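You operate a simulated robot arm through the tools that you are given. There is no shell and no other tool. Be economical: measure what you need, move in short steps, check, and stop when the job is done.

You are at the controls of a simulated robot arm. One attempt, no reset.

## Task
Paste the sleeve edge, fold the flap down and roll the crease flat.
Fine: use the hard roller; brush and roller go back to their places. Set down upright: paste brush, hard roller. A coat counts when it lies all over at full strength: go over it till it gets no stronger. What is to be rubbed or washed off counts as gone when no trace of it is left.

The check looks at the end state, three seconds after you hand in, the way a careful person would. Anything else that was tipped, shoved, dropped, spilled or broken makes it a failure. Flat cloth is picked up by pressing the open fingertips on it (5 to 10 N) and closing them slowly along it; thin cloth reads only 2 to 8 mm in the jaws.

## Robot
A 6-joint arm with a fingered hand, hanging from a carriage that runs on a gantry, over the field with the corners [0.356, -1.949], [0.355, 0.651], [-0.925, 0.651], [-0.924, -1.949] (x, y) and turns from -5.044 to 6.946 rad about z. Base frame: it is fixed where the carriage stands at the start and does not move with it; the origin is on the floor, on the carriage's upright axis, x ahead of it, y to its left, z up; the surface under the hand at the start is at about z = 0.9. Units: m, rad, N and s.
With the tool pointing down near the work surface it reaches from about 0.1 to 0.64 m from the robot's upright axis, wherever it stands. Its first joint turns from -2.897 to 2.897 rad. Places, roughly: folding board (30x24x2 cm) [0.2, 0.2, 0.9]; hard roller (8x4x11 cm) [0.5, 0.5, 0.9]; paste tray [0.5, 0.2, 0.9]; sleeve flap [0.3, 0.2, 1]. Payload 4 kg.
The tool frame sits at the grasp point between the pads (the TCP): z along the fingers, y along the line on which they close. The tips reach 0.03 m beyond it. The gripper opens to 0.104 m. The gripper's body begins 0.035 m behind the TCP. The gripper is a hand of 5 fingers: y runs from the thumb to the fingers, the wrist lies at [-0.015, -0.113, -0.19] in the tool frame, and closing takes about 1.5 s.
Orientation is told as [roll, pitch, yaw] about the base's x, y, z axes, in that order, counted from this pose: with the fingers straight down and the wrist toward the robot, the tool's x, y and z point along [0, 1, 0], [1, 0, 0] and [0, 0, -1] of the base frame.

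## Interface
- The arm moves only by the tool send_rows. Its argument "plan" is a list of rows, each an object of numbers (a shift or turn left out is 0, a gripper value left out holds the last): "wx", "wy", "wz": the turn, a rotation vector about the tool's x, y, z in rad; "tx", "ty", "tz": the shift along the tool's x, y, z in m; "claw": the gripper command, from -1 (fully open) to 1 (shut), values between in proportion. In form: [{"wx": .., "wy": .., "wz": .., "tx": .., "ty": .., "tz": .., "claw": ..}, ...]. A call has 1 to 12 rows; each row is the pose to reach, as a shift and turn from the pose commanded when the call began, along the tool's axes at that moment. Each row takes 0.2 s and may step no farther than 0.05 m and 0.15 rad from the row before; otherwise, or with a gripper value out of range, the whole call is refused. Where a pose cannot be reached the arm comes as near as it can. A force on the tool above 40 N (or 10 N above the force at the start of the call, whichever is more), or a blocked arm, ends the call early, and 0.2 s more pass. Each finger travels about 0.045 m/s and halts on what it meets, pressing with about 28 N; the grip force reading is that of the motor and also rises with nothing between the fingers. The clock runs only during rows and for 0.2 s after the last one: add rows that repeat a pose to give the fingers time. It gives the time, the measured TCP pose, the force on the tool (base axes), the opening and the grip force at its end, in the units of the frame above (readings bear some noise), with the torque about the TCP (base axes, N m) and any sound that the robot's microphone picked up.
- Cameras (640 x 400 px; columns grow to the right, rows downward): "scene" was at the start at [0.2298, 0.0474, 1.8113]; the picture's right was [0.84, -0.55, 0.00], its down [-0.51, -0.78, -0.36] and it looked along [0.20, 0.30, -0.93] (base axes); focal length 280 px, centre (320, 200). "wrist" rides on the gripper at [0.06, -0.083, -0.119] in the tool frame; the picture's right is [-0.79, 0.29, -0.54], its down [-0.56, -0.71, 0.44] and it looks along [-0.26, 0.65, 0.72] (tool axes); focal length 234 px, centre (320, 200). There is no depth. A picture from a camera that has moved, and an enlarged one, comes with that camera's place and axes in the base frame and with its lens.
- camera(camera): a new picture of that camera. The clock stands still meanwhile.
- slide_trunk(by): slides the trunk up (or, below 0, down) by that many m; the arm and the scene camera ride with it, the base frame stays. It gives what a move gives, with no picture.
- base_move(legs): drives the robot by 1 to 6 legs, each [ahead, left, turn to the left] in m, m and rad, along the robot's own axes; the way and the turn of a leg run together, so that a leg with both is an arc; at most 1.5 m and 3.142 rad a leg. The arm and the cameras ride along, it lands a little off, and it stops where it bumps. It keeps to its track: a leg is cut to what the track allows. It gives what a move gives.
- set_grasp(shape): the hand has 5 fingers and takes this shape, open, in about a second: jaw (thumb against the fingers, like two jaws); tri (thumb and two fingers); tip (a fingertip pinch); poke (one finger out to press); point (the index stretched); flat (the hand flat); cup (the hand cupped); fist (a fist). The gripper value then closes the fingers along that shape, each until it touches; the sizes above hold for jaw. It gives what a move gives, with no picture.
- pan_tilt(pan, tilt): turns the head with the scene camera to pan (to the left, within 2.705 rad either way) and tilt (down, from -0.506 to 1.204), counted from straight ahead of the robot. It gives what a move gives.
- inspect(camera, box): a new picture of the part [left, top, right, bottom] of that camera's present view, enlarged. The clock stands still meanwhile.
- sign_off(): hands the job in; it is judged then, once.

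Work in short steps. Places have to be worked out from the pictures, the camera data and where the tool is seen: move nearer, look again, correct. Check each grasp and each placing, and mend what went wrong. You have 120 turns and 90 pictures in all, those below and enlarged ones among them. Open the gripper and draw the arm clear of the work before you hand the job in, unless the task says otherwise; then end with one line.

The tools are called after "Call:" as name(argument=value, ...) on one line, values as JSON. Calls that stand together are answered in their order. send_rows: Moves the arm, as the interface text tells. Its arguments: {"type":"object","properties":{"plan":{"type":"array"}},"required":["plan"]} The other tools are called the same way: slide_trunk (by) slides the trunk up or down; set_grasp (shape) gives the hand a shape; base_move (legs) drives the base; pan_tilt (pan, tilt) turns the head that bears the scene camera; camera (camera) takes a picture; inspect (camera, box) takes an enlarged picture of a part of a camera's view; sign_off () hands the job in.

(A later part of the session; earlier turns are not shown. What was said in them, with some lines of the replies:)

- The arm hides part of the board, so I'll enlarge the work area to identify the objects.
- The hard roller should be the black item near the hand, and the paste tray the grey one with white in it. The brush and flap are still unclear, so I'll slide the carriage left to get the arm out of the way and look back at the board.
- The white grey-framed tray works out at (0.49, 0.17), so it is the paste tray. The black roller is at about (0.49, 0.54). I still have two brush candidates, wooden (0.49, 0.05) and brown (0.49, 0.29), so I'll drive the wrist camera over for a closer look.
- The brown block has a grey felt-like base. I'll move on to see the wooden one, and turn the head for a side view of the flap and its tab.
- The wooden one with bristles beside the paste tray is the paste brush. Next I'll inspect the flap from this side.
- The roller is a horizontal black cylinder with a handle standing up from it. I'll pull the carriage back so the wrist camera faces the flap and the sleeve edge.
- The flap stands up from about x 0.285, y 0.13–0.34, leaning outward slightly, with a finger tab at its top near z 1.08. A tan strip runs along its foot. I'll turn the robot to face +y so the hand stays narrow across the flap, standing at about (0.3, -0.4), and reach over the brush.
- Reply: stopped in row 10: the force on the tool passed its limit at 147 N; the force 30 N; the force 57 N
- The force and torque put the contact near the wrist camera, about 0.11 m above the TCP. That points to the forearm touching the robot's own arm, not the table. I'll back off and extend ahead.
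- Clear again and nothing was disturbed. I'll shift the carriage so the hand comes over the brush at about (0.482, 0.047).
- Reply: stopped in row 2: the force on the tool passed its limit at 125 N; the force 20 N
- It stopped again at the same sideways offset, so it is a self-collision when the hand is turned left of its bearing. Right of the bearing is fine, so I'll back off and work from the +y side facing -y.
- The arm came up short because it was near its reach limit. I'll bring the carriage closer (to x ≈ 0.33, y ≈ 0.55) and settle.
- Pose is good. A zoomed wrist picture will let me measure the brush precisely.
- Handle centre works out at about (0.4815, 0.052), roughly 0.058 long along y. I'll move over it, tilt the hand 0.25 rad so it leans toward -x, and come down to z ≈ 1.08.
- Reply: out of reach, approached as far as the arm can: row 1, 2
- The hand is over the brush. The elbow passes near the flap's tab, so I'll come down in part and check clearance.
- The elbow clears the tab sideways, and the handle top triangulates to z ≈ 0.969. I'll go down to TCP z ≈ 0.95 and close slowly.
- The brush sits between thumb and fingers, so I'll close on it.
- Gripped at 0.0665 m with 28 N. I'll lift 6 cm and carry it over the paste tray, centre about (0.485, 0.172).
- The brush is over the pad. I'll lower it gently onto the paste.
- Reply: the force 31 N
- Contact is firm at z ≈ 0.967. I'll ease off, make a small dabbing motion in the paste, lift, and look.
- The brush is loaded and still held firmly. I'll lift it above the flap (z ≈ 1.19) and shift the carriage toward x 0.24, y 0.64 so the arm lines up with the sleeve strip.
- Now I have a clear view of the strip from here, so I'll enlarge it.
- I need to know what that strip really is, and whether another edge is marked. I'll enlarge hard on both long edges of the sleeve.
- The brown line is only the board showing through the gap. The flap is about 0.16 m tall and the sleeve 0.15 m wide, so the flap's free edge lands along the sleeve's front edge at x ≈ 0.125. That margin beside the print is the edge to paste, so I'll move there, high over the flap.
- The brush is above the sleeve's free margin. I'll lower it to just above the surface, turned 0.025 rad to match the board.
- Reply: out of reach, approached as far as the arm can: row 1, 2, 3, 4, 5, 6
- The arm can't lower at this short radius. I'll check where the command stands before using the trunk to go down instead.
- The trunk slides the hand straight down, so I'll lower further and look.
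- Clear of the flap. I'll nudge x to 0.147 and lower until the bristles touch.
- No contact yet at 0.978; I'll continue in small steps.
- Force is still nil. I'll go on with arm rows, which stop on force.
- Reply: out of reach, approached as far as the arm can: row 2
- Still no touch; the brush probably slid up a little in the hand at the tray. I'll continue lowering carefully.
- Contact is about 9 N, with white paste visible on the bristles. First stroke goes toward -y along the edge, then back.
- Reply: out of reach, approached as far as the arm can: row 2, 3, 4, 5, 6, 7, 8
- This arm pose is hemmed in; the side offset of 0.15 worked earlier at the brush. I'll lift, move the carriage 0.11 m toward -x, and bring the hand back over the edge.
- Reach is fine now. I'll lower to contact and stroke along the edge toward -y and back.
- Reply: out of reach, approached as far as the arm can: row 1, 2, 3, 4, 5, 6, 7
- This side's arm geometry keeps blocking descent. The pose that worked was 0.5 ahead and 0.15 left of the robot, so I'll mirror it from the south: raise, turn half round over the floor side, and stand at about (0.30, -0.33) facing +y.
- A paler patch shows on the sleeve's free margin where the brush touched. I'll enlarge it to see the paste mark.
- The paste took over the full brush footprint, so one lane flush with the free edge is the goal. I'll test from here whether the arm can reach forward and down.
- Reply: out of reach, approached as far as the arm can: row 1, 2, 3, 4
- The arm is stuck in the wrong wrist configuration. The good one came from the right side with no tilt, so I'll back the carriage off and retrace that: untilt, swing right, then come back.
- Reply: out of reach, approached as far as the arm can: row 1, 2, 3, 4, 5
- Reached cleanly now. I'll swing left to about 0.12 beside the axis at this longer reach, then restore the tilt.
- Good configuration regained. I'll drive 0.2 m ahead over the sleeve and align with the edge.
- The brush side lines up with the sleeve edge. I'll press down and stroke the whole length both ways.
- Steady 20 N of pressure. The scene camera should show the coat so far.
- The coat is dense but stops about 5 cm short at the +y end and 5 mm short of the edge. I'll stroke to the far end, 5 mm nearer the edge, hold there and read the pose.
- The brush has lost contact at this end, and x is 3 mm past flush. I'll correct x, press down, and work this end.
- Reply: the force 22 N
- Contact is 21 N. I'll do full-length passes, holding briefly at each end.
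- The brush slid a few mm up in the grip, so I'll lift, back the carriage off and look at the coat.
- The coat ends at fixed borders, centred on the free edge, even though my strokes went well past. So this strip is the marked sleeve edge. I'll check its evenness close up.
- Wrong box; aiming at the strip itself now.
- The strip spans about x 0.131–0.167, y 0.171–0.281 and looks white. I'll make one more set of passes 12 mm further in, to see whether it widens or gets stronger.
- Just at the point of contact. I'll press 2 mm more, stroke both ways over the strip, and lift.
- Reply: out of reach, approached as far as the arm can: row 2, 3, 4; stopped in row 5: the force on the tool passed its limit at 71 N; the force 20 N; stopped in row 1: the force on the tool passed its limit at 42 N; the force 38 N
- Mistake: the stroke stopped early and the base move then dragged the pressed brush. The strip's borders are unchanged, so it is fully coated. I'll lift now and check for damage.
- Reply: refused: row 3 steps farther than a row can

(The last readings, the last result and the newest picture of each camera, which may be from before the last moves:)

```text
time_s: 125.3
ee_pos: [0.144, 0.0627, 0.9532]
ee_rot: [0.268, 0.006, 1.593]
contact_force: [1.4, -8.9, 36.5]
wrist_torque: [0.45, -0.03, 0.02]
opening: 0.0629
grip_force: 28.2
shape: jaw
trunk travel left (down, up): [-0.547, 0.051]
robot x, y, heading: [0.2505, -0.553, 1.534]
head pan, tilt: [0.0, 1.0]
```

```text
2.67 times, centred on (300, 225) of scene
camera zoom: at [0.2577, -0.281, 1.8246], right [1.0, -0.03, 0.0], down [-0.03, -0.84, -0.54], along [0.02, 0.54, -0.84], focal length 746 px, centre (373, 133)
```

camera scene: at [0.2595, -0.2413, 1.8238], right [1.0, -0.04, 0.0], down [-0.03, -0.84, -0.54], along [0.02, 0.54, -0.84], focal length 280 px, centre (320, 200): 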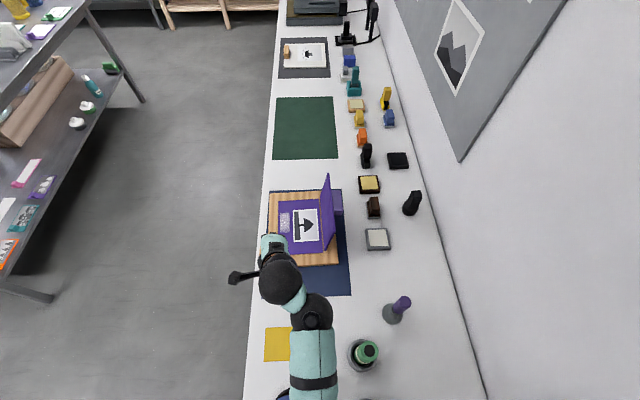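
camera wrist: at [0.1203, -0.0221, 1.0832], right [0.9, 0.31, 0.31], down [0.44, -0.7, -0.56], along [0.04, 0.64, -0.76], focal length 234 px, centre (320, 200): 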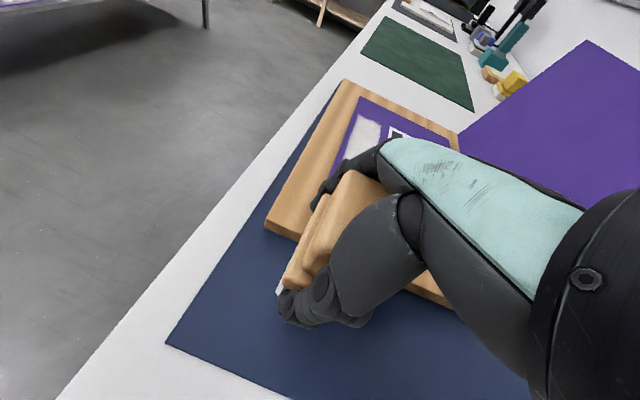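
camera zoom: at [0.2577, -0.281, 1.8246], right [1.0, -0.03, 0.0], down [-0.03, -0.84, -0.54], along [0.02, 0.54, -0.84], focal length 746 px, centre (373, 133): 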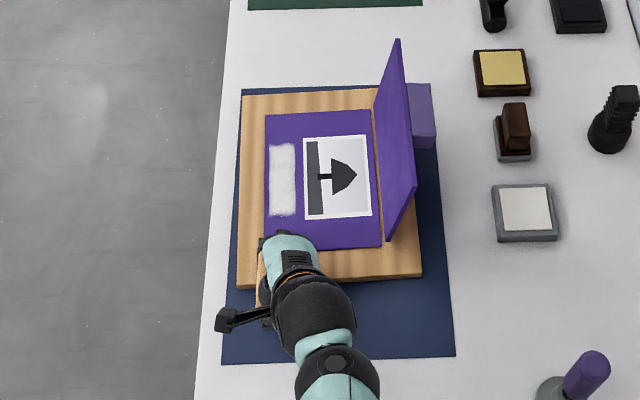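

The board looks in place and the whole strip is evenly coated. Lifting now in legal steps.

Call:
send_rows(plan=[{"tx": 0.011, "tz": -0.042}, {"tx": 0.022, "tz": -0.084}, {"tx": 0.033, "tz": -0.126}, {"tx": 0.043, "tz": -0.165}, {"tx": 0.053, "tz": -0.205}, {"tx": 0.053, "tz": -0.205}])

```text
time_s: 126.7
ee_pos: [0.1488, 0.0602, 1.1641]
ee_rot: [0.269, 0.009, 1.593]
contact_force: [-0.5, -0.1, -1.0]
wrist_torque: [0.0, 0.02, -0.02]
opening: 0.0633
grip_force: 27.7
shape: jaw
trunk travel left (down, up): [-0.547, 0.051]
robot x, y, heading: [0.2478, -0.5477, 1.536]
head pan, tilt: [0.0, 1.0]
```

Now I'll return the brush. I'll go back north the safe way: left off the table, forward, turn on the floor side, then in toward the brush's place.

Call:
base_move(legs=[[0, 0.25, 0], [1.17, 0, 0], [0, 0, 3.14], [0, 0.33, 0]])

Call:
camera(camera="scene")

```text
time_s: 143.2
ee_pos: [0.4488, 0.0027, 1.1636]
ee_rot: [0.267, 0.009, -1.554]
contact_force: [0.1, 0.0, -2.3]
wrist_torque: [-0.04, -0.01, -0.02]
opening: 0.0626
grip_force: 28.1
shape: jaw
trunk travel left (down, up): [-0.547, 0.051]
robot x, y, heading: [0.3506, 0.6144, -1.612]
head pan, tilt: [0.0, 1.0]
cut short: leg 4
```

```text
23 pictures are left
camera scene: at [0.3401, 0.3474, 1.8239], right [-1.0, 0.04, 0.0], down [0.03, 0.84, -0.54], along [-0.02, -0.54, -0.84], focal length 280 px, centre (320, 200)
```

scene: 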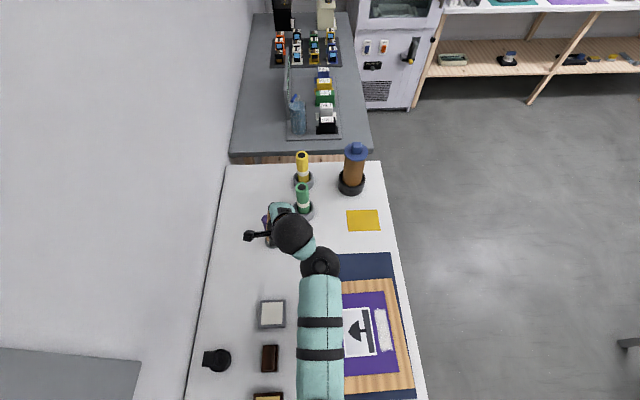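

The hand is back near the brush's place. I'll move over (0.483, 0.050) and lower most of the way.

Call:
send_rows(plan=[{"tx": 0.017, "tz": 0.005, "ty": -0.024, "wz": 0.01}, {"tx": 0.033, "tz": 0.009, "ty": -0.047, "wz": 0.017}, {"tx": 0.021, "tz": 0.053, "ty": -0.047, "wz": 0.017}, {"tx": 0.009, "tz": 0.097, "ty": -0.047, "wz": 0.017}, {"tx": -0.003, "tz": 0.141, "ty": -0.047, "wz": 0.017}, {"tx": -0.017, "tz": 0.188, "ty": -0.047, "wz": 0.017}, {"tx": -0.017, "tz": 0.188, "ty": -0.047, "wz": 0.017}])

Call:
camera(camera="wrist")

```text
time_s: 144.8
ee_pos: [0.4822, 0.0522, 0.9786]
ee_rot: [0.268, 0.014, -1.572]
contact_force: [0.6, 0.6, -1.4]
wrist_torque: [-0.02, -0.02, 0.03]
opening: 0.0623
grip_force: 28.2
shape: jaw
trunk travel left (down, up): [-0.547, 0.051]
robot x, y, heading: [0.3532, 0.6146, -1.611]
head pan, tilt: [0.0, 1.0]
```

```text
22 pictures are left
camera wrist: at [0.5093, 0.1325, 1.1098], right [-0.9, -0.29, 0.31], down [-0.42, 0.71, -0.56], along [-0.06, -0.64, -0.77], focal length 234 px, centre (320, 200)
```

wrist: 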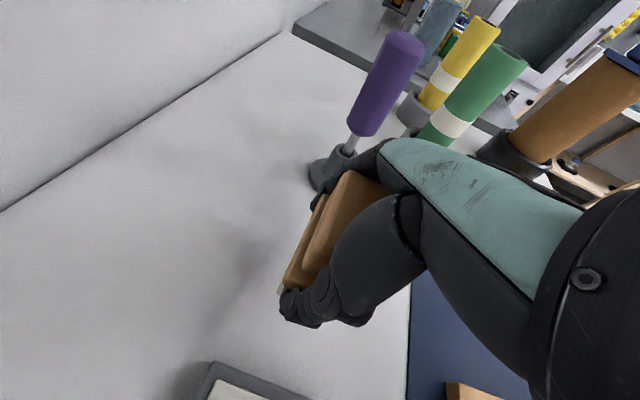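

Good alignment. I'll lower in steps until I feel the table.

Call:
send_rows(plan=[{"tx": -0.004, "tz": 0.0145}, {"tx": -0.008, "tz": 0.029}, {"tx": -0.009, "tz": 0.033}, {"tx": -0.009, "tz": 0.033}])

```text
time_s: 145.8
ee_pos: [0.4823, 0.0532, 0.9437]
ee_rot: [0.269, 0.013, -1.572]
contact_force: [-0.4, 1.3, -2.0]
wrist_torque: [-0.02, -0.02, -0.01]
opening: 0.0625
grip_force: 28.3
shape: jaw
trunk travel left (down, up): [-0.547, 0.051]
robot x, y, heading: [0.3534, 0.6136, -1.609]
head pan, tilt: [0.0, 1.0]
```

Call:
send_rows(plan=[{"tx": -0.0008, "tz": 0.003}, {"tx": -0.0014, "tz": 0.005}, {"tx": -0.0014, "tz": 0.005}])

```text
time_s: 146.6
ee_pos: [0.4833, 0.0535, 0.9382]
ee_rot: [0.267, 0.01, -1.568]
contact_force: [0.3, 0.1, -2.9]
wrist_torque: [-0.01, 0.04, 0.0]
opening: 0.0626
grip_force: 27.9
shape: jaw
trunk travel left (down, up): [-0.547, 0.051]
robot x, y, heading: [0.3522, 0.6148, -1.605]
head pan, tilt: [0.0, 1.0]
```

No contact yet at 0.938. Another couple of millimetres at a time, with a look.

Call:
send_rows(plan=[{"tx": -0.0005, "tz": 0.002}, {"tx": -0.001, "tz": 0.004}, {"tx": -0.001, "tz": 0.004}])

Call:
inspect(camera="wrist", box=[240, 150, 400, 350])

```text
time_s: 147.4
ee_pos: [0.4835, 0.0519, 0.9351]
ee_rot: [0.27, 0.011, -1.568]
contact_force: [-0.7, 3.4, 10.3]
wrist_torque: [-0.08, -0.07, 0.05]
opening: 0.0622
grip_force: 28.1
shape: jaw
trunk travel left (down, up): [-0.547, 0.051]
robot x, y, heading: [0.3552, 0.6171, -1.611]
head pan, tilt: [0.0, 1.0]
```

```text
2.00 times, centred on (320, 250) of wrist
camera zoom: at [0.5095, 0.1321, 1.0667], right [-0.9, -0.29, 0.31], down [-0.42, 0.71, -0.56], along [-0.06, -0.64, -0.77], focal length 468 px, centre (320, 100)
```

zoom: 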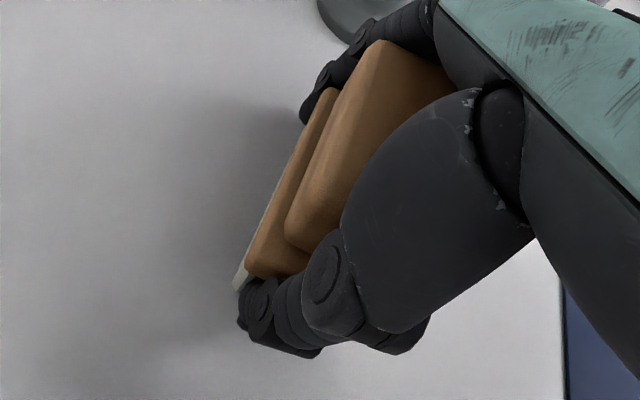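

The brush rests on the table. I'll open the hand and watch that it stays upright.

Call:
send_rows(plan=[{"tx": 0.0003, "tz": -0.001, "claw": 1}, {"tx": 0.0003, "tz": -0.001, "claw": 0.4}, {"tx": 0.0003, "tz": -0.001, "claw": 0}, {"tx": 0.0003, "tz": -0.001, "claw": -0.4}, {"tx": 0.0003, "tz": -0.001, "claw": -1}, {"tx": 0.0003, "tz": -0.001, "claw": -1}, {"tx": 0.0003, "tz": -0.001, "claw": -1}, {"tx": 0.0003, "tz": -0.001, "claw": -1}])

Call:
send_rows(plan=[{"tx": 0.009, "tz": -0.035}, {"tx": 0.02, "tz": -0.075}, {"tx": 0.031, "tz": -0.115}, {"tx": 0.042, "tz": -0.155}, {"tx": 0.053, "tz": -0.195}, {"tx": 0.063, "tz": -0.235}, {"tx": 0.063, "tz": -0.235}])

Call:
camera(camera="wrist")

```text
time_s: 149.2
ee_pos: [0.4831, 0.0533, 0.9356]
ee_rot: [0.269, 0.012, -1.57]
contact_force: [0.3, 0.4, 3.1]
wrist_torque: [-0.01, 0.04, -0.02]
opening: 0.1039
grip_force: 0.0
shape: jaw
trunk travel left (down, up): [-0.547, 0.051]
robot x, y, heading: [0.3526, 0.6156, -1.611]
head pan, tilt: [0.0, 1.0]
```

```text
time_s: 150.8
ee_pos: [0.4799, 0.048, 1.1806]
ee_rot: [0.269, 0.013, -1.57]
contact_force: [0.3, 0.0, -0.6]
wrist_torque: [0.0, 0.01, 0.0]
opening: 0.1042
grip_force: 0.0
shape: jaw
trunk travel left (down, up): [-0.547, 0.051]
robot x, y, heading: [0.3495, 0.6153, -1.609]
head pan, tilt: [0.0, 1.0]
```

```text
20 pictures are left
camera wrist: at [0.507, 0.1285, 1.311], right [-0.9, -0.29, 0.31], down [-0.42, 0.71, -0.56], along [-0.06, -0.64, -0.77], focal length 234 px, centre (320, 200)
```

wrist: 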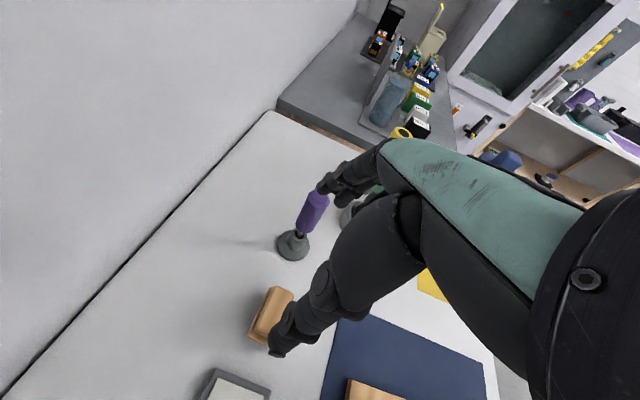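

The brush stands upright in its place. Next is the flap: I'll untilt and close the hand, then go around to the south side so it can push the flap over from outside.

Call:
send_rows(plan=[{"wy": -0.13, "claw": 0}, {"wy": -0.268, "claw": 1}, {"wy": -0.268, "claw": 1}, {"wy": -0.268, "claw": 1}, {"wy": -0.268, "claw": 1}, {"wy": -0.268, "claw": 1}])

Call:
base_move(legs=[[0, -0.33, 0], [0, 0, -3.1], [-0.94, 0, 0], [0, -0.37, 0]])

```text
time_s: 152.2
ee_pos: [0.4798, 0.0254, 1.1922]
ee_rot: [0.125, -0.035, -1.569]
contact_force: [0.8, 0.4, 0.7]
wrist_torque: [0.0, 0.04, 0.03]
opening: 0.0
grip_force: 3.7
shape: jaw
out of reach, approached as far as the arm can: row 1, 2
trunk travel left (down, up): [-0.547, 0.051]
robot x, y, heading: [0.3507, 0.6171, -1.608]
head pan, tilt: [0.0, 1.0]
```

```text
time_s: 168.1
ee_pos: [0.1608, 0.2741, 1.1921]
ee_rot: [0.127, -0.034, 1.676]
contact_force: [0.7, 0.9, -0.4]
wrist_torque: [0.01, 0.0, 0.03]
opening: 0.0
grip_force: 27.2
shape: jaw
trunk travel left (down, up): [-0.547, 0.051]
robot x, y, heading: [0.3543, -0.3028, 1.641]
head pan, tilt: [0.0, 1.0]
cut short: leg 4
```

Now I'll cross above the flap to its outer side at about (0.385, 0.165), levelling the hand.

Call:
send_rows(plan=[{"tx": -0.035, "ty": -0.022, "tz": -0.005, "wy": -0.06, "wz": 0.05}, {"tx": -0.07, "ty": -0.044, "tz": -0.009, "wy": -0.12, "wz": 0.1}, {"tx": -0.105, "ty": -0.066, "tz": -0.013, "wy": -0.12, "wz": 0.1}, {"tx": -0.14, "ty": -0.088, "tz": -0.018, "wy": -0.12, "wz": 0.1}, {"tx": -0.175, "ty": -0.11, "tz": -0.022, "wy": -0.12, "wz": 0.1}, {"tx": -0.211, "ty": -0.132, "tz": -0.027, "wy": -0.12, "wz": 0.1}, {"tx": -0.211, "ty": -0.132, "tz": -0.027, "wy": -0.12, "wz": 0.1}])

Call:
camera(camera="scene")

```text
time_s: 169.7
ee_pos: [0.3866, 0.166, 1.1886]
ee_rot: [0.01, -0.029, 1.576]
contact_force: [-0.6, -0.1, 0.8]
wrist_torque: [0.01, -0.01, -0.05]
opening: 0.0
grip_force: 28.1
shape: jaw
out of reach, approached as far as the arm can: row 4, 5
trunk travel left (down, up): [-0.547, 0.051]
robot x, y, heading: [0.3502, -0.3004, 1.634]
head pan, tilt: [0.0, 1.0]
```

```text
19 pictures are left
camera scene: at [0.3333, -0.0314, 1.8239], right [1.0, 0.07, 0.0], down [0.06, -0.84, -0.54], along [-0.04, 0.54, -0.84], focal length 280 px, centre (320, 200)
```

scene: 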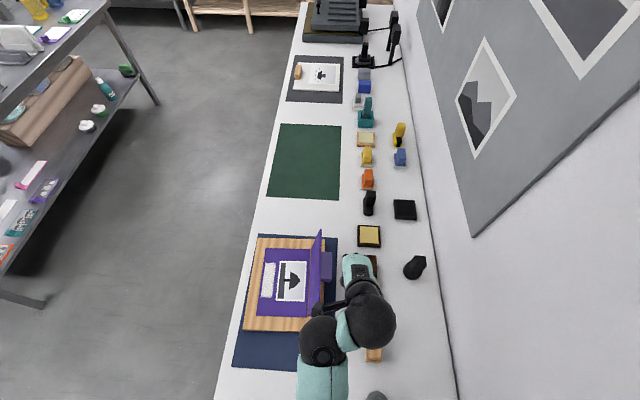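

Positioned outside the flap. I'll lower to just under its top and push it inward along an arc, first up to about halfway.

Call:
send_rows(plan=[{"tz": 0.04}, {"tz": 0.08}, {"tz": 0.11}, {"tx": 0.035, "tz": 0.11}, {"tx": 0.06, "tz": 0.109}, {"tx": 0.085, "tz": 0.108}, {"tx": 0.108, "tz": 0.108}, {"tx": 0.128, "tz": 0.11}, {"tx": 0.146, "tz": 0.114}, {"tx": 0.1626, "tz": 0.1226}, {"tx": 0.1626, "tz": 0.1226}])

Call:
camera(camera="scene")

```text
time_s: 172.1
ee_pos: [0.2208, 0.1673, 1.0672]
ee_rot: [0.009, -0.029, 1.577]
contact_force: [0.4, -0.4, -0.2]
wrist_torque: [-0.01, 0.01, 0.01]
opening: 0.0
grip_force: 28.2
shape: jaw
out of reach, approached as far as the arm can: row 1, 2, 3, 4
trunk travel left (down, up): [-0.547, 0.051]
robot x, y, heading: [0.3511, -0.3023, 1.634]
head pan, tilt: [0.0, 1.0]
```

```text
18 pictures are left
camera scene: at [0.3333, -0.0313, 1.8238], right [1.0, 0.07, 0.0], down [0.06, -0.84, -0.54], along [-0.04, 0.54, -0.84], focal length 280 px, centre (320, 200)
```

scene: 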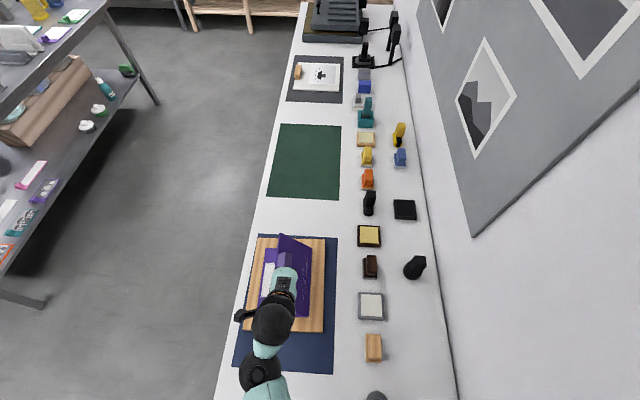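

The flap is folding inward. I'll continue the arc down to flat and press lightly.

Call:
send_rows(plan=[{"tx": 0.014, "tz": 0.011}, {"tx": 0.027, "tz": 0.023}, {"tx": 0.039, "tz": 0.038}, {"tx": 0.049, "tz": 0.054}, {"tx": 0.056, "tz": 0.07}, {"tx": 0.06, "tz": 0.084}, {"tx": 0.063, "tz": 0.094}, {"tx": 0.063, "tz": 0.1}])

Call:
camera(camera="wrist")

```text
time_s: 173.9
ee_pos: [0.1623, 0.1667, 0.9653]
ee_rot: [0.008, -0.027, 1.575]
contact_force: [12.7, -12.2, 15.4]
wrist_torque: [0.27, -0.14, -0.31]
opening: 0.0
grip_force: 27.9
shape: jaw
trunk travel left (down, up): [-0.547, 0.051]
robot x, y, heading: [0.3527, -0.3017, 1.641]
head pan, tilt: [0.0, 1.0]
```

```text
17 pictures are left
camera wrist: at [0.1031, 0.0783, 1.0835], right [0.79, 0.28, 0.54], down [0.56, -0.69, -0.46], along [0.25, 0.67, -0.7], focal length 234 px, centre (320, 200)
```

wrist: 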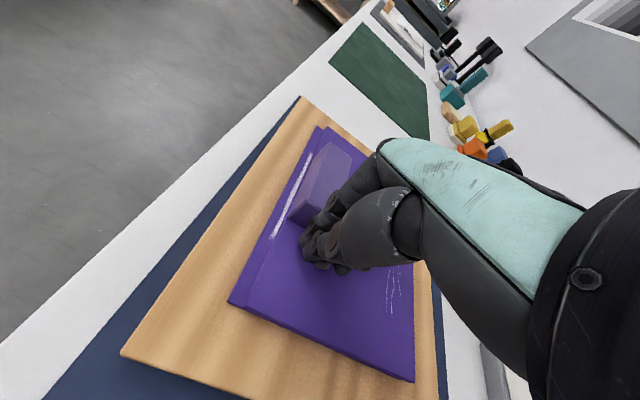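

The flap is down. I'll hold a second, lift off slowly and see whether it stays.

Call:
send_rows(plan=[{"tz": 0.001}, {"tz": 0.001}, {"tz": 0.001}, {"tz": -0.02, "tx": -0.01}, {"tz": -0.06, "tx": -0.01}, {"tz": -0.1, "tx": -0.01}, {"tz": -0.14, "tx": -0.01}, {"tz": -0.14, "tx": -0.01}])

Call:
base_move(legs=[[-0.2, 0, 0]])

Call:
inspect(camera="scene", box=[240, 130, 360, 280])

```text
time_s: 175.7
ee_pos: [0.17, 0.1664, 1.1098]
ee_rot: [0.01, -0.027, 1.579]
contact_force: [0.1, -0.3, 0.1]
wrist_torque: [-0.04, 0.01, 0.01]
opening: 0.0
grip_force: 28.1
shape: jaw
trunk travel left (down, up): [-0.547, 0.051]
robot x, y, heading: [0.353, -0.3004, 1.636]
head pan, tilt: [0.0, 1.0]
```

```text
time_s: 177.3
ee_pos: [0.1657, -0.0359, 1.1095]
ee_rot: [0.009, -0.027, 1.582]
contact_force: [0.4, -0.2, 0.7]
wrist_torque: [0.01, -0.02, 0.03]
opening: 0.0
grip_force: 27.9
shape: jaw
trunk travel left (down, up): [-0.547, 0.051]
robot x, y, heading: [0.3501, -0.5017, 1.642]
head pan, tilt: [0.0, 1.0]
```

```text
2.67 times, centred on (300, 205) of scene
camera zoom: at [0.3318, -0.232, 1.8239], right [1.0, 0.07, 0.0], down [0.06, -0.84, -0.54], along [-0.04, 0.54, -0.84], focal length 746 px, centre (373, 187)
```

zoom: 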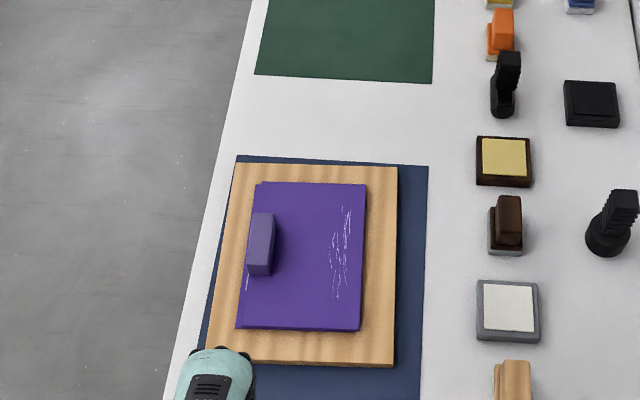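

The flap stays down. The white scuffs at about x 0.24–0.27, y 0.165–0.31 mark the crease to be rolled. The roller's axle lies along y, so I'll take it facing +x and roll across the crease in lanes. First I'll raise and open the hand, then turn around on the floor side.

Call:
send_rows(plan=[{"tz": -0.04, "claw": -1}, {"tz": -0.08, "claw": -1}, {"tz": -0.08, "claw": -1}, {"tz": -0.08, "claw": -1}, {"tz": -0.08, "claw": -1}, {"tz": -0.08, "claw": -1}])

Call:
base_move(legs=[[0, 0.45, 0], [0.95, 0, 0], [0, 0, 3.14], [0, 0, 1.5]])

```text
time_s: 178.7
ee_pos: [0.1694, -0.0262, 1.1603]
ee_rot: [0.011, -0.03, 1.585]
contact_force: [0.1, 0.0, 0.4]
wrist_torque: [0.01, -0.01, 0.01]
opening: 0.1035
grip_force: 0.2
shape: jaw
out of reach, approached as far as the arm can: row 2, 3, 4, 5, 6
trunk travel left (down, up): [-0.547, 0.051]
robot x, y, heading: [0.3538, -0.5052, 1.641]
head pan, tilt: [0.0, 1.0]
```

```text
time_s: 197.0
ee_pos: [0.3348, 0.5401, 1.161]
ee_rot: [0.01, -0.03, -0.085]
contact_force: [0.1, 0.2, -0.4]
wrist_torque: [0.0, -0.01, 0.0]
opening: 0.1037
grip_force: 0.1
shape: jaw
trunk travel left (down, up): [-0.547, 0.051]
robot x, y, heading: [-0.1559, 0.4061, -0.026]
head pan, tilt: [0.0, 1.0]
```

Facing +x now. A wrist picture will let me measure the roller handle.

Call:
inspect(camera="wrist", box=[120, 80, 320, 280])

```text
2.00 times, centred on (220, 180) of wrist
camera zoom: at [0.2534, 0.6052, 1.2779], right [0.2, -0.81, 0.54], down [-0.74, -0.49, -0.46], along [0.64, -0.3, -0.7], focal length 468 px, centre (520, 240)
```

zoom: 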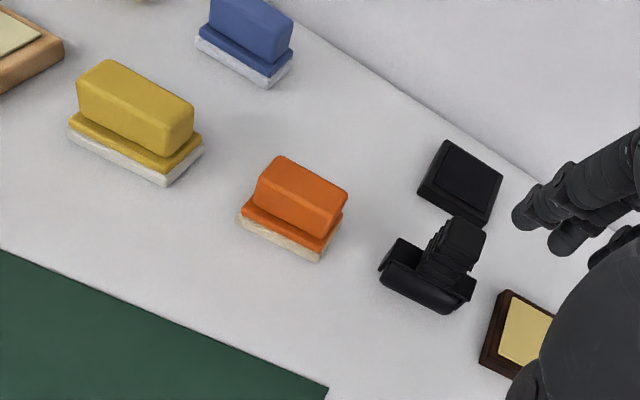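

Handle centre is at about (0.480, 0.534). I'll drive ahead 0.145 m, square the hand and fine-align above it.

Call:
base_move(legs=[[0.145, 0, 0.02]])

Call:
send_rows(plan=[{"wz": -0.06, "wx": 0.03}, {"wz": -0.06, "wx": 0.03, "tz": 0.03}, {"wz": -0.06, "wx": 0.03, "tz": 0.06}, {"wz": -0.06, "wx": 0.03, "tz": 0.06}])

```text
time_s: 198.3
ee_pos: [0.4749, 0.549, 1.1607]
ee_rot: [0.01, -0.03, -0.064]
contact_force: [-0.2, 0.8, -0.5]
wrist_torque: [-0.02, 0.01, -0.02]
opening: 0.1037
grip_force: 0.1
shape: jaw
trunk travel left (down, up): [-0.547, 0.051]
robot x, y, heading: [-0.0163, 0.4009, -0.008]
head pan, tilt: [0.0, 1.0]
```

```text
time_s: 199.3
ee_pos: [0.4736, 0.5486, 1.1009]
ee_rot: [0.009, -0.002, -0.003]
contact_force: [-0.4, 1.0, -0.7]
wrist_torque: [0.01, 0.0, 0.0]
opening: 0.1037
grip_force: 0.0
shape: jaw
trunk travel left (down, up): [-0.547, 0.051]
robot x, y, heading: [-0.0151, 0.4038, -0.006]
head pan, tilt: [0.0, 1.0]
```

Aligned and level; I'll shift to (0.480, 0.534), lower to just above the handle and check.

Call:
send_rows(plan=[{"tx": -0.0145, "ty": 0.0065, "tz": 0.025}, {"tx": -0.0145, "ty": 0.0065, "tz": 0.045}, {"tx": -0.0145, "ty": 0.0065, "tz": 0.045}])

Call:
inspect(camera="wrist", box=[200, 120, 440, 360])

```text
time_s: 200.1
ee_pos: [0.482, 0.5353, 1.0548]
ee_rot: [0.011, 0.001, -0.002]
contact_force: [-0.7, -1.5, -0.5]
wrist_torque: [-0.01, 0.0, 0.0]
opening: 0.104
grip_force: 0.0
shape: jaw
trunk travel left (down, up): [-0.547, 0.051]
robot x, y, heading: [-0.0167, 0.4035, -0.005]
head pan, tilt: [0.0, 1.0]
```

```text
1.67 times, centred on (320, 240) of wrist
camera zoom: at [0.3993, 0.5929, 1.1742], right [0.29, -0.8, 0.53], down [-0.71, -0.55, -0.44], along [0.65, -0.25, -0.72], focal length 390 px, centre (320, 133)
```

zoom: 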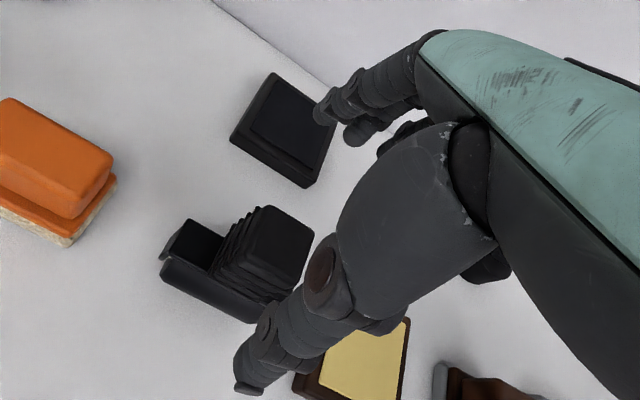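

The handle is centred between thumb and fingers. I'll lower to z ≈ 0.978 and close.

Call:
send_rows(plan=[{"tx": -0.002, "ty": -0.002, "tz": 0.04}, {"tx": -0.002, "ty": -0.002, "tz": 0.076}, {"tx": -0.002, "ty": -0.002, "tz": 0.076, "claw": -0.5}, {"tx": -0.002, "ty": -0.002, "tz": 0.076, "claw": 0}, {"tx": -0.002, "ty": -0.002, "tz": 0.076, "claw": 0.5}, {"tx": -0.002, "ty": -0.002, "tz": 0.076, "claw": 1}, {"tx": -0.002, "ty": -0.002, "tz": 0.076, "claw": 1}, {"tx": -0.002, "ty": -0.002, "tz": 0.076, "claw": 1}, {"tx": -0.002, "ty": -0.002, "tz": 0.076, "claw": 1}])

```text
time_s: 202.1
ee_pos: [0.4799, 0.5346, 0.9788]
ee_rot: [0.011, 0.0, -0.003]
contact_force: [-1.2, -0.2, 0.3]
wrist_torque: [-0.01, 0.03, -0.02]
opening: 0.0274
grip_force: 27.9
shape: jaw
trunk travel left (down, up): [-0.547, 0.051]
robot x, y, heading: [-0.0152, 0.4054, -0.003]
head pan, tilt: [0.0, 1.0]
```

Gripped at 0.027 m. I'll lift 12 cm and drive over the crease.

Call:
send_rows(plan=[{"tz": -0.04}, {"tz": -0.08}, {"tz": -0.12}, {"tz": -0.12}])

Call:
base_move(legs=[[-0.23, 0, 0], [0, -0.33, 0]])

Call:
camera(camera="wrist")

```text
time_s: 203.1
ee_pos: [0.4784, 0.5343, 1.0998]
ee_rot: [0.011, 0.001, -0.001]
contact_force: [1.0, 0.0, -3.5]
wrist_torque: [0.0, 0.04, 0.0]
opening: 0.0269
grip_force: 28.4
shape: jaw
trunk travel left (down, up): [-0.547, 0.051]
robot x, y, heading: [-0.0132, 0.4021, -0.007]
head pan, tilt: [0.0, 1.0]
```

```text
time_s: 206.7
ee_pos: [0.2466, 0.2085, 1.0992]
ee_rot: [0.01, -0.001, -0.004]
contact_force: [0.4, -0.5, -3.7]
wrist_torque: [-0.02, 0.01, 0.0]
opening: 0.0268
grip_force: 27.6
shape: jaw
trunk travel left (down, up): [-0.547, 0.051]
robot x, y, heading: [-0.2472, 0.0776, -0.009]
head pan, tilt: [0.0, 1.0]
```

```text
13 pictures are left
camera wrist: at [0.1632, 0.2659, 1.2184], right [0.29, -0.8, 0.53], down [-0.71, -0.55, -0.44], along [0.65, -0.25, -0.72], focal length 234 px, centre (320, 200)
```

wrist: 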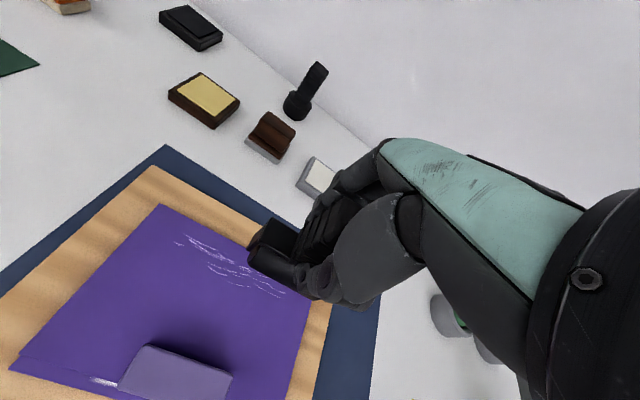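

The roller is held straight, above the scuffs. I'll lower over the first lane (TCP y ≈ 0.20) toward contact.

Call:
send_rows(plan=[{"tx": -0.009, "tz": 0.035}, {"tx": -0.009, "tz": 0.07}, {"tx": -0.009, "tz": 0.08}, {"tx": -0.009, "tz": 0.085}, {"tx": -0.009, "tz": 0.089}])

```text
time_s: 207.8
ee_pos: [0.2451, 0.2009, 1.0097]
ee_rot: [0.01, 0.0, -0.004]
contact_force: [-0.6, 0.0, -4.2]
wrist_torque: [-0.03, 0.04, -0.02]
opening: 0.027
grip_force: 28.0
shape: jaw
trunk travel left (down, up): [-0.547, 0.051]
robot x, y, heading: [-0.2492, 0.0795, -0.007]
head pan, tilt: [0.0, 1.0]
```

No contact at 1.010 yet; going down in 2 mm steps.

Call:
send_rows(plan=[{"tz": 0.002}, {"tz": 0.004}, {"tz": 0.004}])

```text
time_s: 208.7
ee_pos: [0.2472, 0.2009, 1.0078]
ee_rot: [0.009, -0.004, -0.003]
contact_force: [-5.2, -1.0, 15.2]
wrist_torque: [0.0, 0.18, 0.0]
opening: 0.0278
grip_force: 28.1
shape: jaw
trunk travel left (down, up): [-0.547, 0.051]
robot x, y, heading: [-0.2451, 0.0752, -0.008]
head pan, tilt: [0.0, 1.0]
```

Contact is about 19 N. I'll roll back and forth across the crease in this lane.

Call:
send_rows(plan=[{"ty": 0.015}, {"ty": 0.03}, {"ty": 0.015}, {"ty": 0.0}, {"ty": -0.015}, {"ty": -0.025}, {"ty": -0.01}, {"ty": 0.01}, {"ty": 0.03}, {"ty": 0.01}, {"ty": -0.015}, {"ty": -0.015}])

Call:
send_rows(plan=[{"tz": -0.015}, {"tz": -0.04, "tx": 0.035}, {"tz": -0.04, "tx": 0.077}, {"tz": -0.015, "tx": 0.077}, {"tz": -0.015, "tx": 0.077}])

Call:
camera(camera="scene")

```text
time_s: 211.2
ee_pos: [0.23, 0.2005, 1.0078]
ee_rot: [0.01, -0.003, -0.004]
contact_force: [2.8, -0.1, 5.8]
wrist_torque: [0.03, -0.25, -0.05]
opening: 0.0282
grip_force: 28.3
shape: jaw
trunk travel left (down, up): [-0.547, 0.051]
robot x, y, heading: [-0.2515, 0.0805, -0.004]
head pan, tilt: [0.0, 1.0]
```

```text
time_s: 212.4
ee_pos: [0.2314, 0.2765, 1.0212]
ee_rot: [0.008, -0.001, -0.003]
contact_force: [-0.3, -0.3, -4.2]
wrist_torque: [0.03, 0.01, 0.02]
opening: 0.028
grip_force: 28.1
shape: jaw
trunk travel left (down, up): [-0.547, 0.051]
robot x, y, heading: [-0.2465, 0.0789, -0.004]
head pan, tilt: [0.0, 1.0]
```

```text
12 pictures are left
camera scene: at [0.0217, 0.0771, 1.8238], right [-0.01, -1.0, 0.0], down [-0.84, 0.0, -0.54], along [0.54, 0.0, -0.84], focal length 280 px, centre (320, 200)
```

scene: 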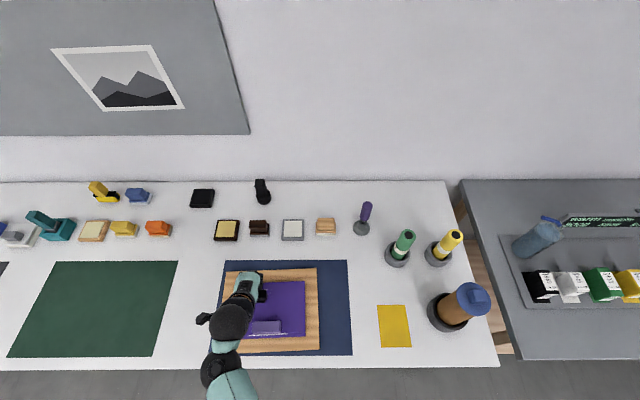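

Now lane 2 at y ≈ 0.277: press to contact and roll.

Call:
send_rows(plan=[{"tz": 0.012}, {"tz": 0.0145}, {"tz": 0.0145, "ty": 0.015}, {"tz": 0.0145, "ty": 0.03}, {"tz": 0.0145, "ty": 0.045}, {"tz": 0.0145, "ty": 0.03}, {"tz": 0.0145, "ty": 0.015}, {"tz": 0.0145, "ty": -0.005}, {"tz": 0.0145, "ty": 0.01}, {"tz": 0.0145, "ty": 0.03}, {"tz": 0.0145, "ty": 0.045}, {"tz": 0.0145, "ty": 0.025}])

Call:
send_rows(plan=[{"ty": -0.02}, {"ty": -0.02}, {"tz": -0.03, "ty": -0.02}, {"tz": -0.07, "ty": -0.02}, {"tz": -0.095, "ty": -0.02}, {"tz": -0.095, "ty": -0.02}])

Call:
base_move(legs=[[0, 0.25, 0]])

Call:
pan_tilt(pan=-0.3, tilt=1.0)

Call:
camera(camera="scene")

```text
time_s: 215.1
ee_pos: [0.2596, 0.2769, 1.0073]
ee_rot: [0.011, 0.001, -0.004]
contact_force: [-0.4, 0.4, -1.2]
wrist_torque: [-0.01, 0.02, 0.0]
opening: 0.0281
grip_force: 28.5
shape: jaw
trunk travel left (down, up): [-0.547, 0.051]
robot x, y, heading: [-0.245, 0.0789, -0.005]
head pan, tilt: [0.0, 1.0]
```

```text
time_s: 216.4
ee_pos: [0.2393, 0.2762, 1.1039]
ee_rot: [0.011, 0.0, -0.003]
contact_force: [-0.6, -0.5, -3.6]
wrist_torque: [0.03, -0.01, 0.01]
opening: 0.0278
grip_force: 28.2
shape: jaw
trunk travel left (down, up): [-0.547, 0.051]
robot x, y, heading: [-0.2462, 0.0798, -0.005]
head pan, tilt: [0.0, 1.0]
```

```text
time_s: 218.2
ee_pos: [0.2385, 0.5217, 1.1035]
ee_rot: [0.011, 0.0, 0.001]
contact_force: [0.2, -0.1, -4.0]
wrist_torque: [0.01, 0.0, 0.04]
opening: 0.0276
grip_force: 27.7
shape: jaw
trunk travel left (down, up): [-0.547, 0.051]
robot x, y, heading: [-0.2468, 0.3262, -0.002]
head pan, tilt: [0.0, 1.0]
```

```text
time_s: 219.1
ee_pos: [0.2376, 0.5228, 1.1031]
ee_rot: [0.011, 0.0, -0.001]
contact_force: [0.2, -0.3, -4.2]
wrist_torque: [-0.01, -0.01, 0.0]
opening: 0.0278
grip_force: 27.9
shape: jaw
trunk travel left (down, up): [-0.547, 0.051]
robot x, y, heading: [-0.2488, 0.3277, -0.003]
head pan, tilt: [-0.3, 1.0]
```

```text
11 pictures are left
camera scene: at [0.0195, 0.3021, 1.8238], right [-0.3, -0.95, 0.0], down [-0.8, 0.25, -0.54], along [0.52, -0.16, -0.84], focal length 280 px, centre (320, 200)
```

scene: 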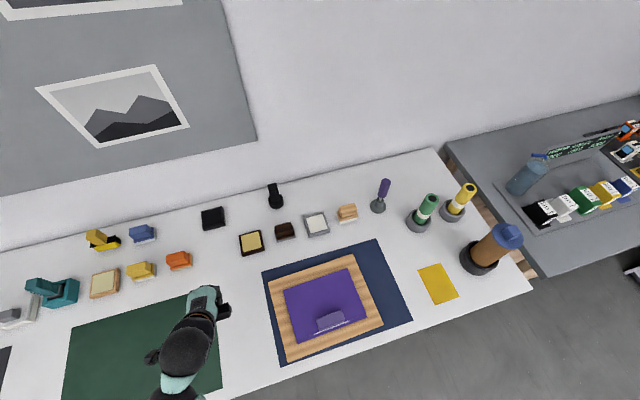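

Call:
inspect(camera="scene", box=[275, 260, 385, 345])

```text
4.71 times, centred on (330, 302) of scene
camera zoom: at [0.0195, 0.3021, 1.8238], right [-0.3, -0.95, 0.0], down [-0.8, 0.25, -0.54], along [0.52, -0.16, -0.84], focal length 1316 px, centre (273, -282)
```

zoom: 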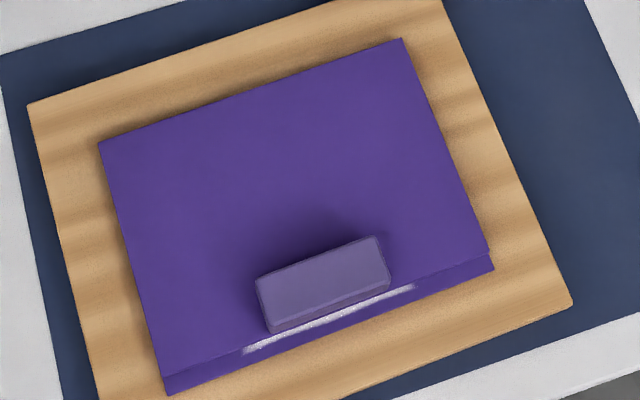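

All scuffs are gone and the flap lies flat. Now I'll bring the roller back to its place at (0.480, 0.535).

Call:
base_move(legs=[[0.24, 0.012, 0]])

```text
time_s: 220.8
ee_pos: [0.479, 0.5298, 1.103]
ee_rot: [0.012, 0.0, -0.004]
contact_force: [-0.3, 0.5, -4.1]
wrist_torque: [0.03, -0.05, 0.03]
opening: 0.0277
grip_force: 28.1
shape: jaw
trunk travel left (down, up): [-0.547, 0.051]
robot x, y, heading: [-0.0061, 0.3329, -0.005]
head pan, tilt: [-0.3, 1.0]
```

I'll trim y by 5 mm and lower to just above the table.

Call:
send_rows(plan=[{"tx": 0.005, "ty": 0.001, "tz": 0.04}, {"tx": 0.005, "ty": 0.001, "tz": 0.08}, {"tx": 0.005, "ty": 0.001, "tz": 0.115}, {"tx": 0.005, "ty": 0.001, "tz": 0.12}, {"tx": 0.005, "ty": 0.001, "tz": 0.122}])

```text
time_s: 222.0
ee_pos: [0.4789, 0.5374, 0.9827]
ee_rot: [0.01, 0.0, -0.005]
contact_force: [0.0, 0.3, -2.3]
wrist_torque: [0.0, 0.02, -0.01]
opening: 0.0279
grip_force: 28.4
shape: jaw
trunk travel left (down, up): [-0.547, 0.051]
robot x, y, heading: [-0.0059, 0.3332, -0.008]
head pan, tilt: [-0.3, 1.0]
```

Call:
send_rows(plan=[{"tx": -0.002, "tz": 0.002}, {"tx": -0.002, "tz": 0.004}, {"tx": -0.002, "tz": 0.005}, {"tx": -0.002, "tz": 0.005}])

```text
time_s: 223.0
ee_pos: [0.48, 0.5349, 0.9777]
ee_rot: [0.009, -0.002, -0.006]
contact_force: [-1.3, -1.2, 7.2]
wrist_torque: [-0.05, 0.05, 0.02]
opening: 0.0277
grip_force: 28.1
shape: jaw
trunk travel left (down, up): [-0.547, 0.051]
robot x, y, heading: [-0.005, 0.3358, -0.004]
head pan, tilt: [-0.3, 1.0]
```

The roller stands on the table (about 11 N of support). I'll open and rise straight up.

Call:
send_rows(plan=[{"tz": -0.0005, "claw": 0.6}, {"tz": -0.0005, "claw": 0.2}, {"tz": -0.0005, "claw": -0.3}, {"tz": -0.0005, "claw": -1}, {"tz": -0.0005, "claw": -1}, {"tz": -0.0005, "claw": -1}, {"tz": -0.0005, "claw": -1}, {"tz": -0.0005, "claw": -1}])

Call:
send_rows(plan=[{"tz": -0.04}, {"tz": -0.08}, {"tz": -0.12}, {"tz": -0.16}, {"tz": -0.2}, {"tz": -0.2}])

Call:
base_move(legs=[[-0.35, 0, 0]])

Call:
pan_tilt(pan=0.0, tilt=0.8)

Call:
camera(camera="scene")

```text
time_s: 224.8
ee_pos: [0.4809, 0.5353, 0.977]
ee_rot: [0.011, 0.0, -0.005]
contact_force: [1.1, -0.1, -0.1]
wrist_torque: [0.01, -0.01, -0.03]
opening: 0.1036
grip_force: 0.0
shape: jaw
trunk travel left (down, up): [-0.547, 0.051]
robot x, y, heading: [-0.002, 0.3363, -0.006]
head pan, tilt: [-0.3, 1.0]
```

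```text
time_s: 226.2
ee_pos: [0.4902, 0.5326, 1.1634]
ee_rot: [0.012, -0.002, -0.005]
contact_force: [0.3, -0.7, -0.4]
wrist_torque: [-0.04, 0.0, 0.01]
opening: 0.1041
grip_force: 0.1
shape: jaw
out of reach, approached as far as the arm can: row 5, 6
trunk travel left (down, up): [-0.547, 0.051]
robot x, y, heading: [-0.0071, 0.3363, -0.007]
head pan, tilt: [-0.3, 1.0]
```

```text
time_s: 228.5
ee_pos: [0.1463, 0.5319, 1.1633]
ee_rot: [0.011, -0.003, -0.009]
contact_force: [0.8, -0.1, -0.2]
wrist_torque: [-0.02, 0.01, -0.05]
opening: 0.104
grip_force: 0.1
shape: jaw
trunk travel left (down, up): [-0.547, 0.051]
robot x, y, heading: [-0.3545, 0.3379, -0.011]
head pan, tilt: [-0.3, 1.0]
```

```text
time_s: 229.3
ee_pos: [0.1468, 0.5322, 1.163]
ee_rot: [0.01, -0.002, -0.008]
contact_force: [1.0, 0.2, -1.1]
wrist_torque: [0.0, -0.01, 0.0]
opening: 0.1036
grip_force: 0.1
shape: jaw
trunk travel left (down, up): [-0.547, 0.051]
robot x, y, heading: [-0.353, 0.3362, -0.013]
head pan, tilt: [0.0, 0.799]
```

```text
9 pictures are left
camera scene: at [-0.0708, 0.3337, 1.839], right [-0.01, -1.0, 0.0], down [-0.72, 0.01, -0.7], along [0.7, -0.01, -0.72], focal length 280 px, centre (320, 200)
```

scene: 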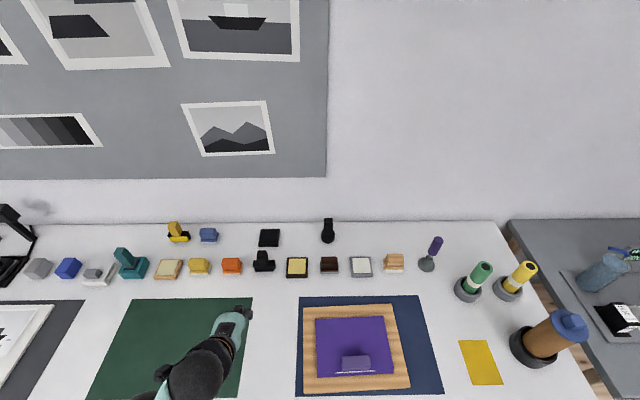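

A final close look at the roller, the brush and the flap.

Call:
inspect(camera="scene", box=[225, 225, 445, 390])

```text
2.42 times, centred on (335, 308) of scene
camera zoom: at [-0.0708, 0.3337, 1.839], right [-0.01, -1.0, 0.0], down [-0.72, 0.01, -0.7], along [0.7, -0.01, -0.72], focal length 678 px, centre (284, -61)
```

zoom: 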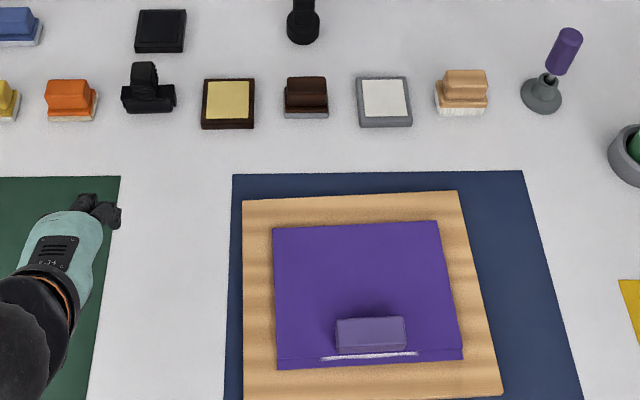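

The flap is flat and stays down, and the crease is clean. Brush and roller stand upright in their places and the hand is open and clear, so I'm handing in.

Call:
sign_off()

```text
The job is handed in.
```

I've handed in the job: the sleeve edge is pasted, the flap is folded down and holding, the crease is rolled flat with no scuffs left, and the brush and hard roller stand upright in their places. A thin line of paste shows past the flap's free edge, and at one point I dragged the pressed brush off the sleeve onto the board. The pictures showed no mark, and the board was still in place.
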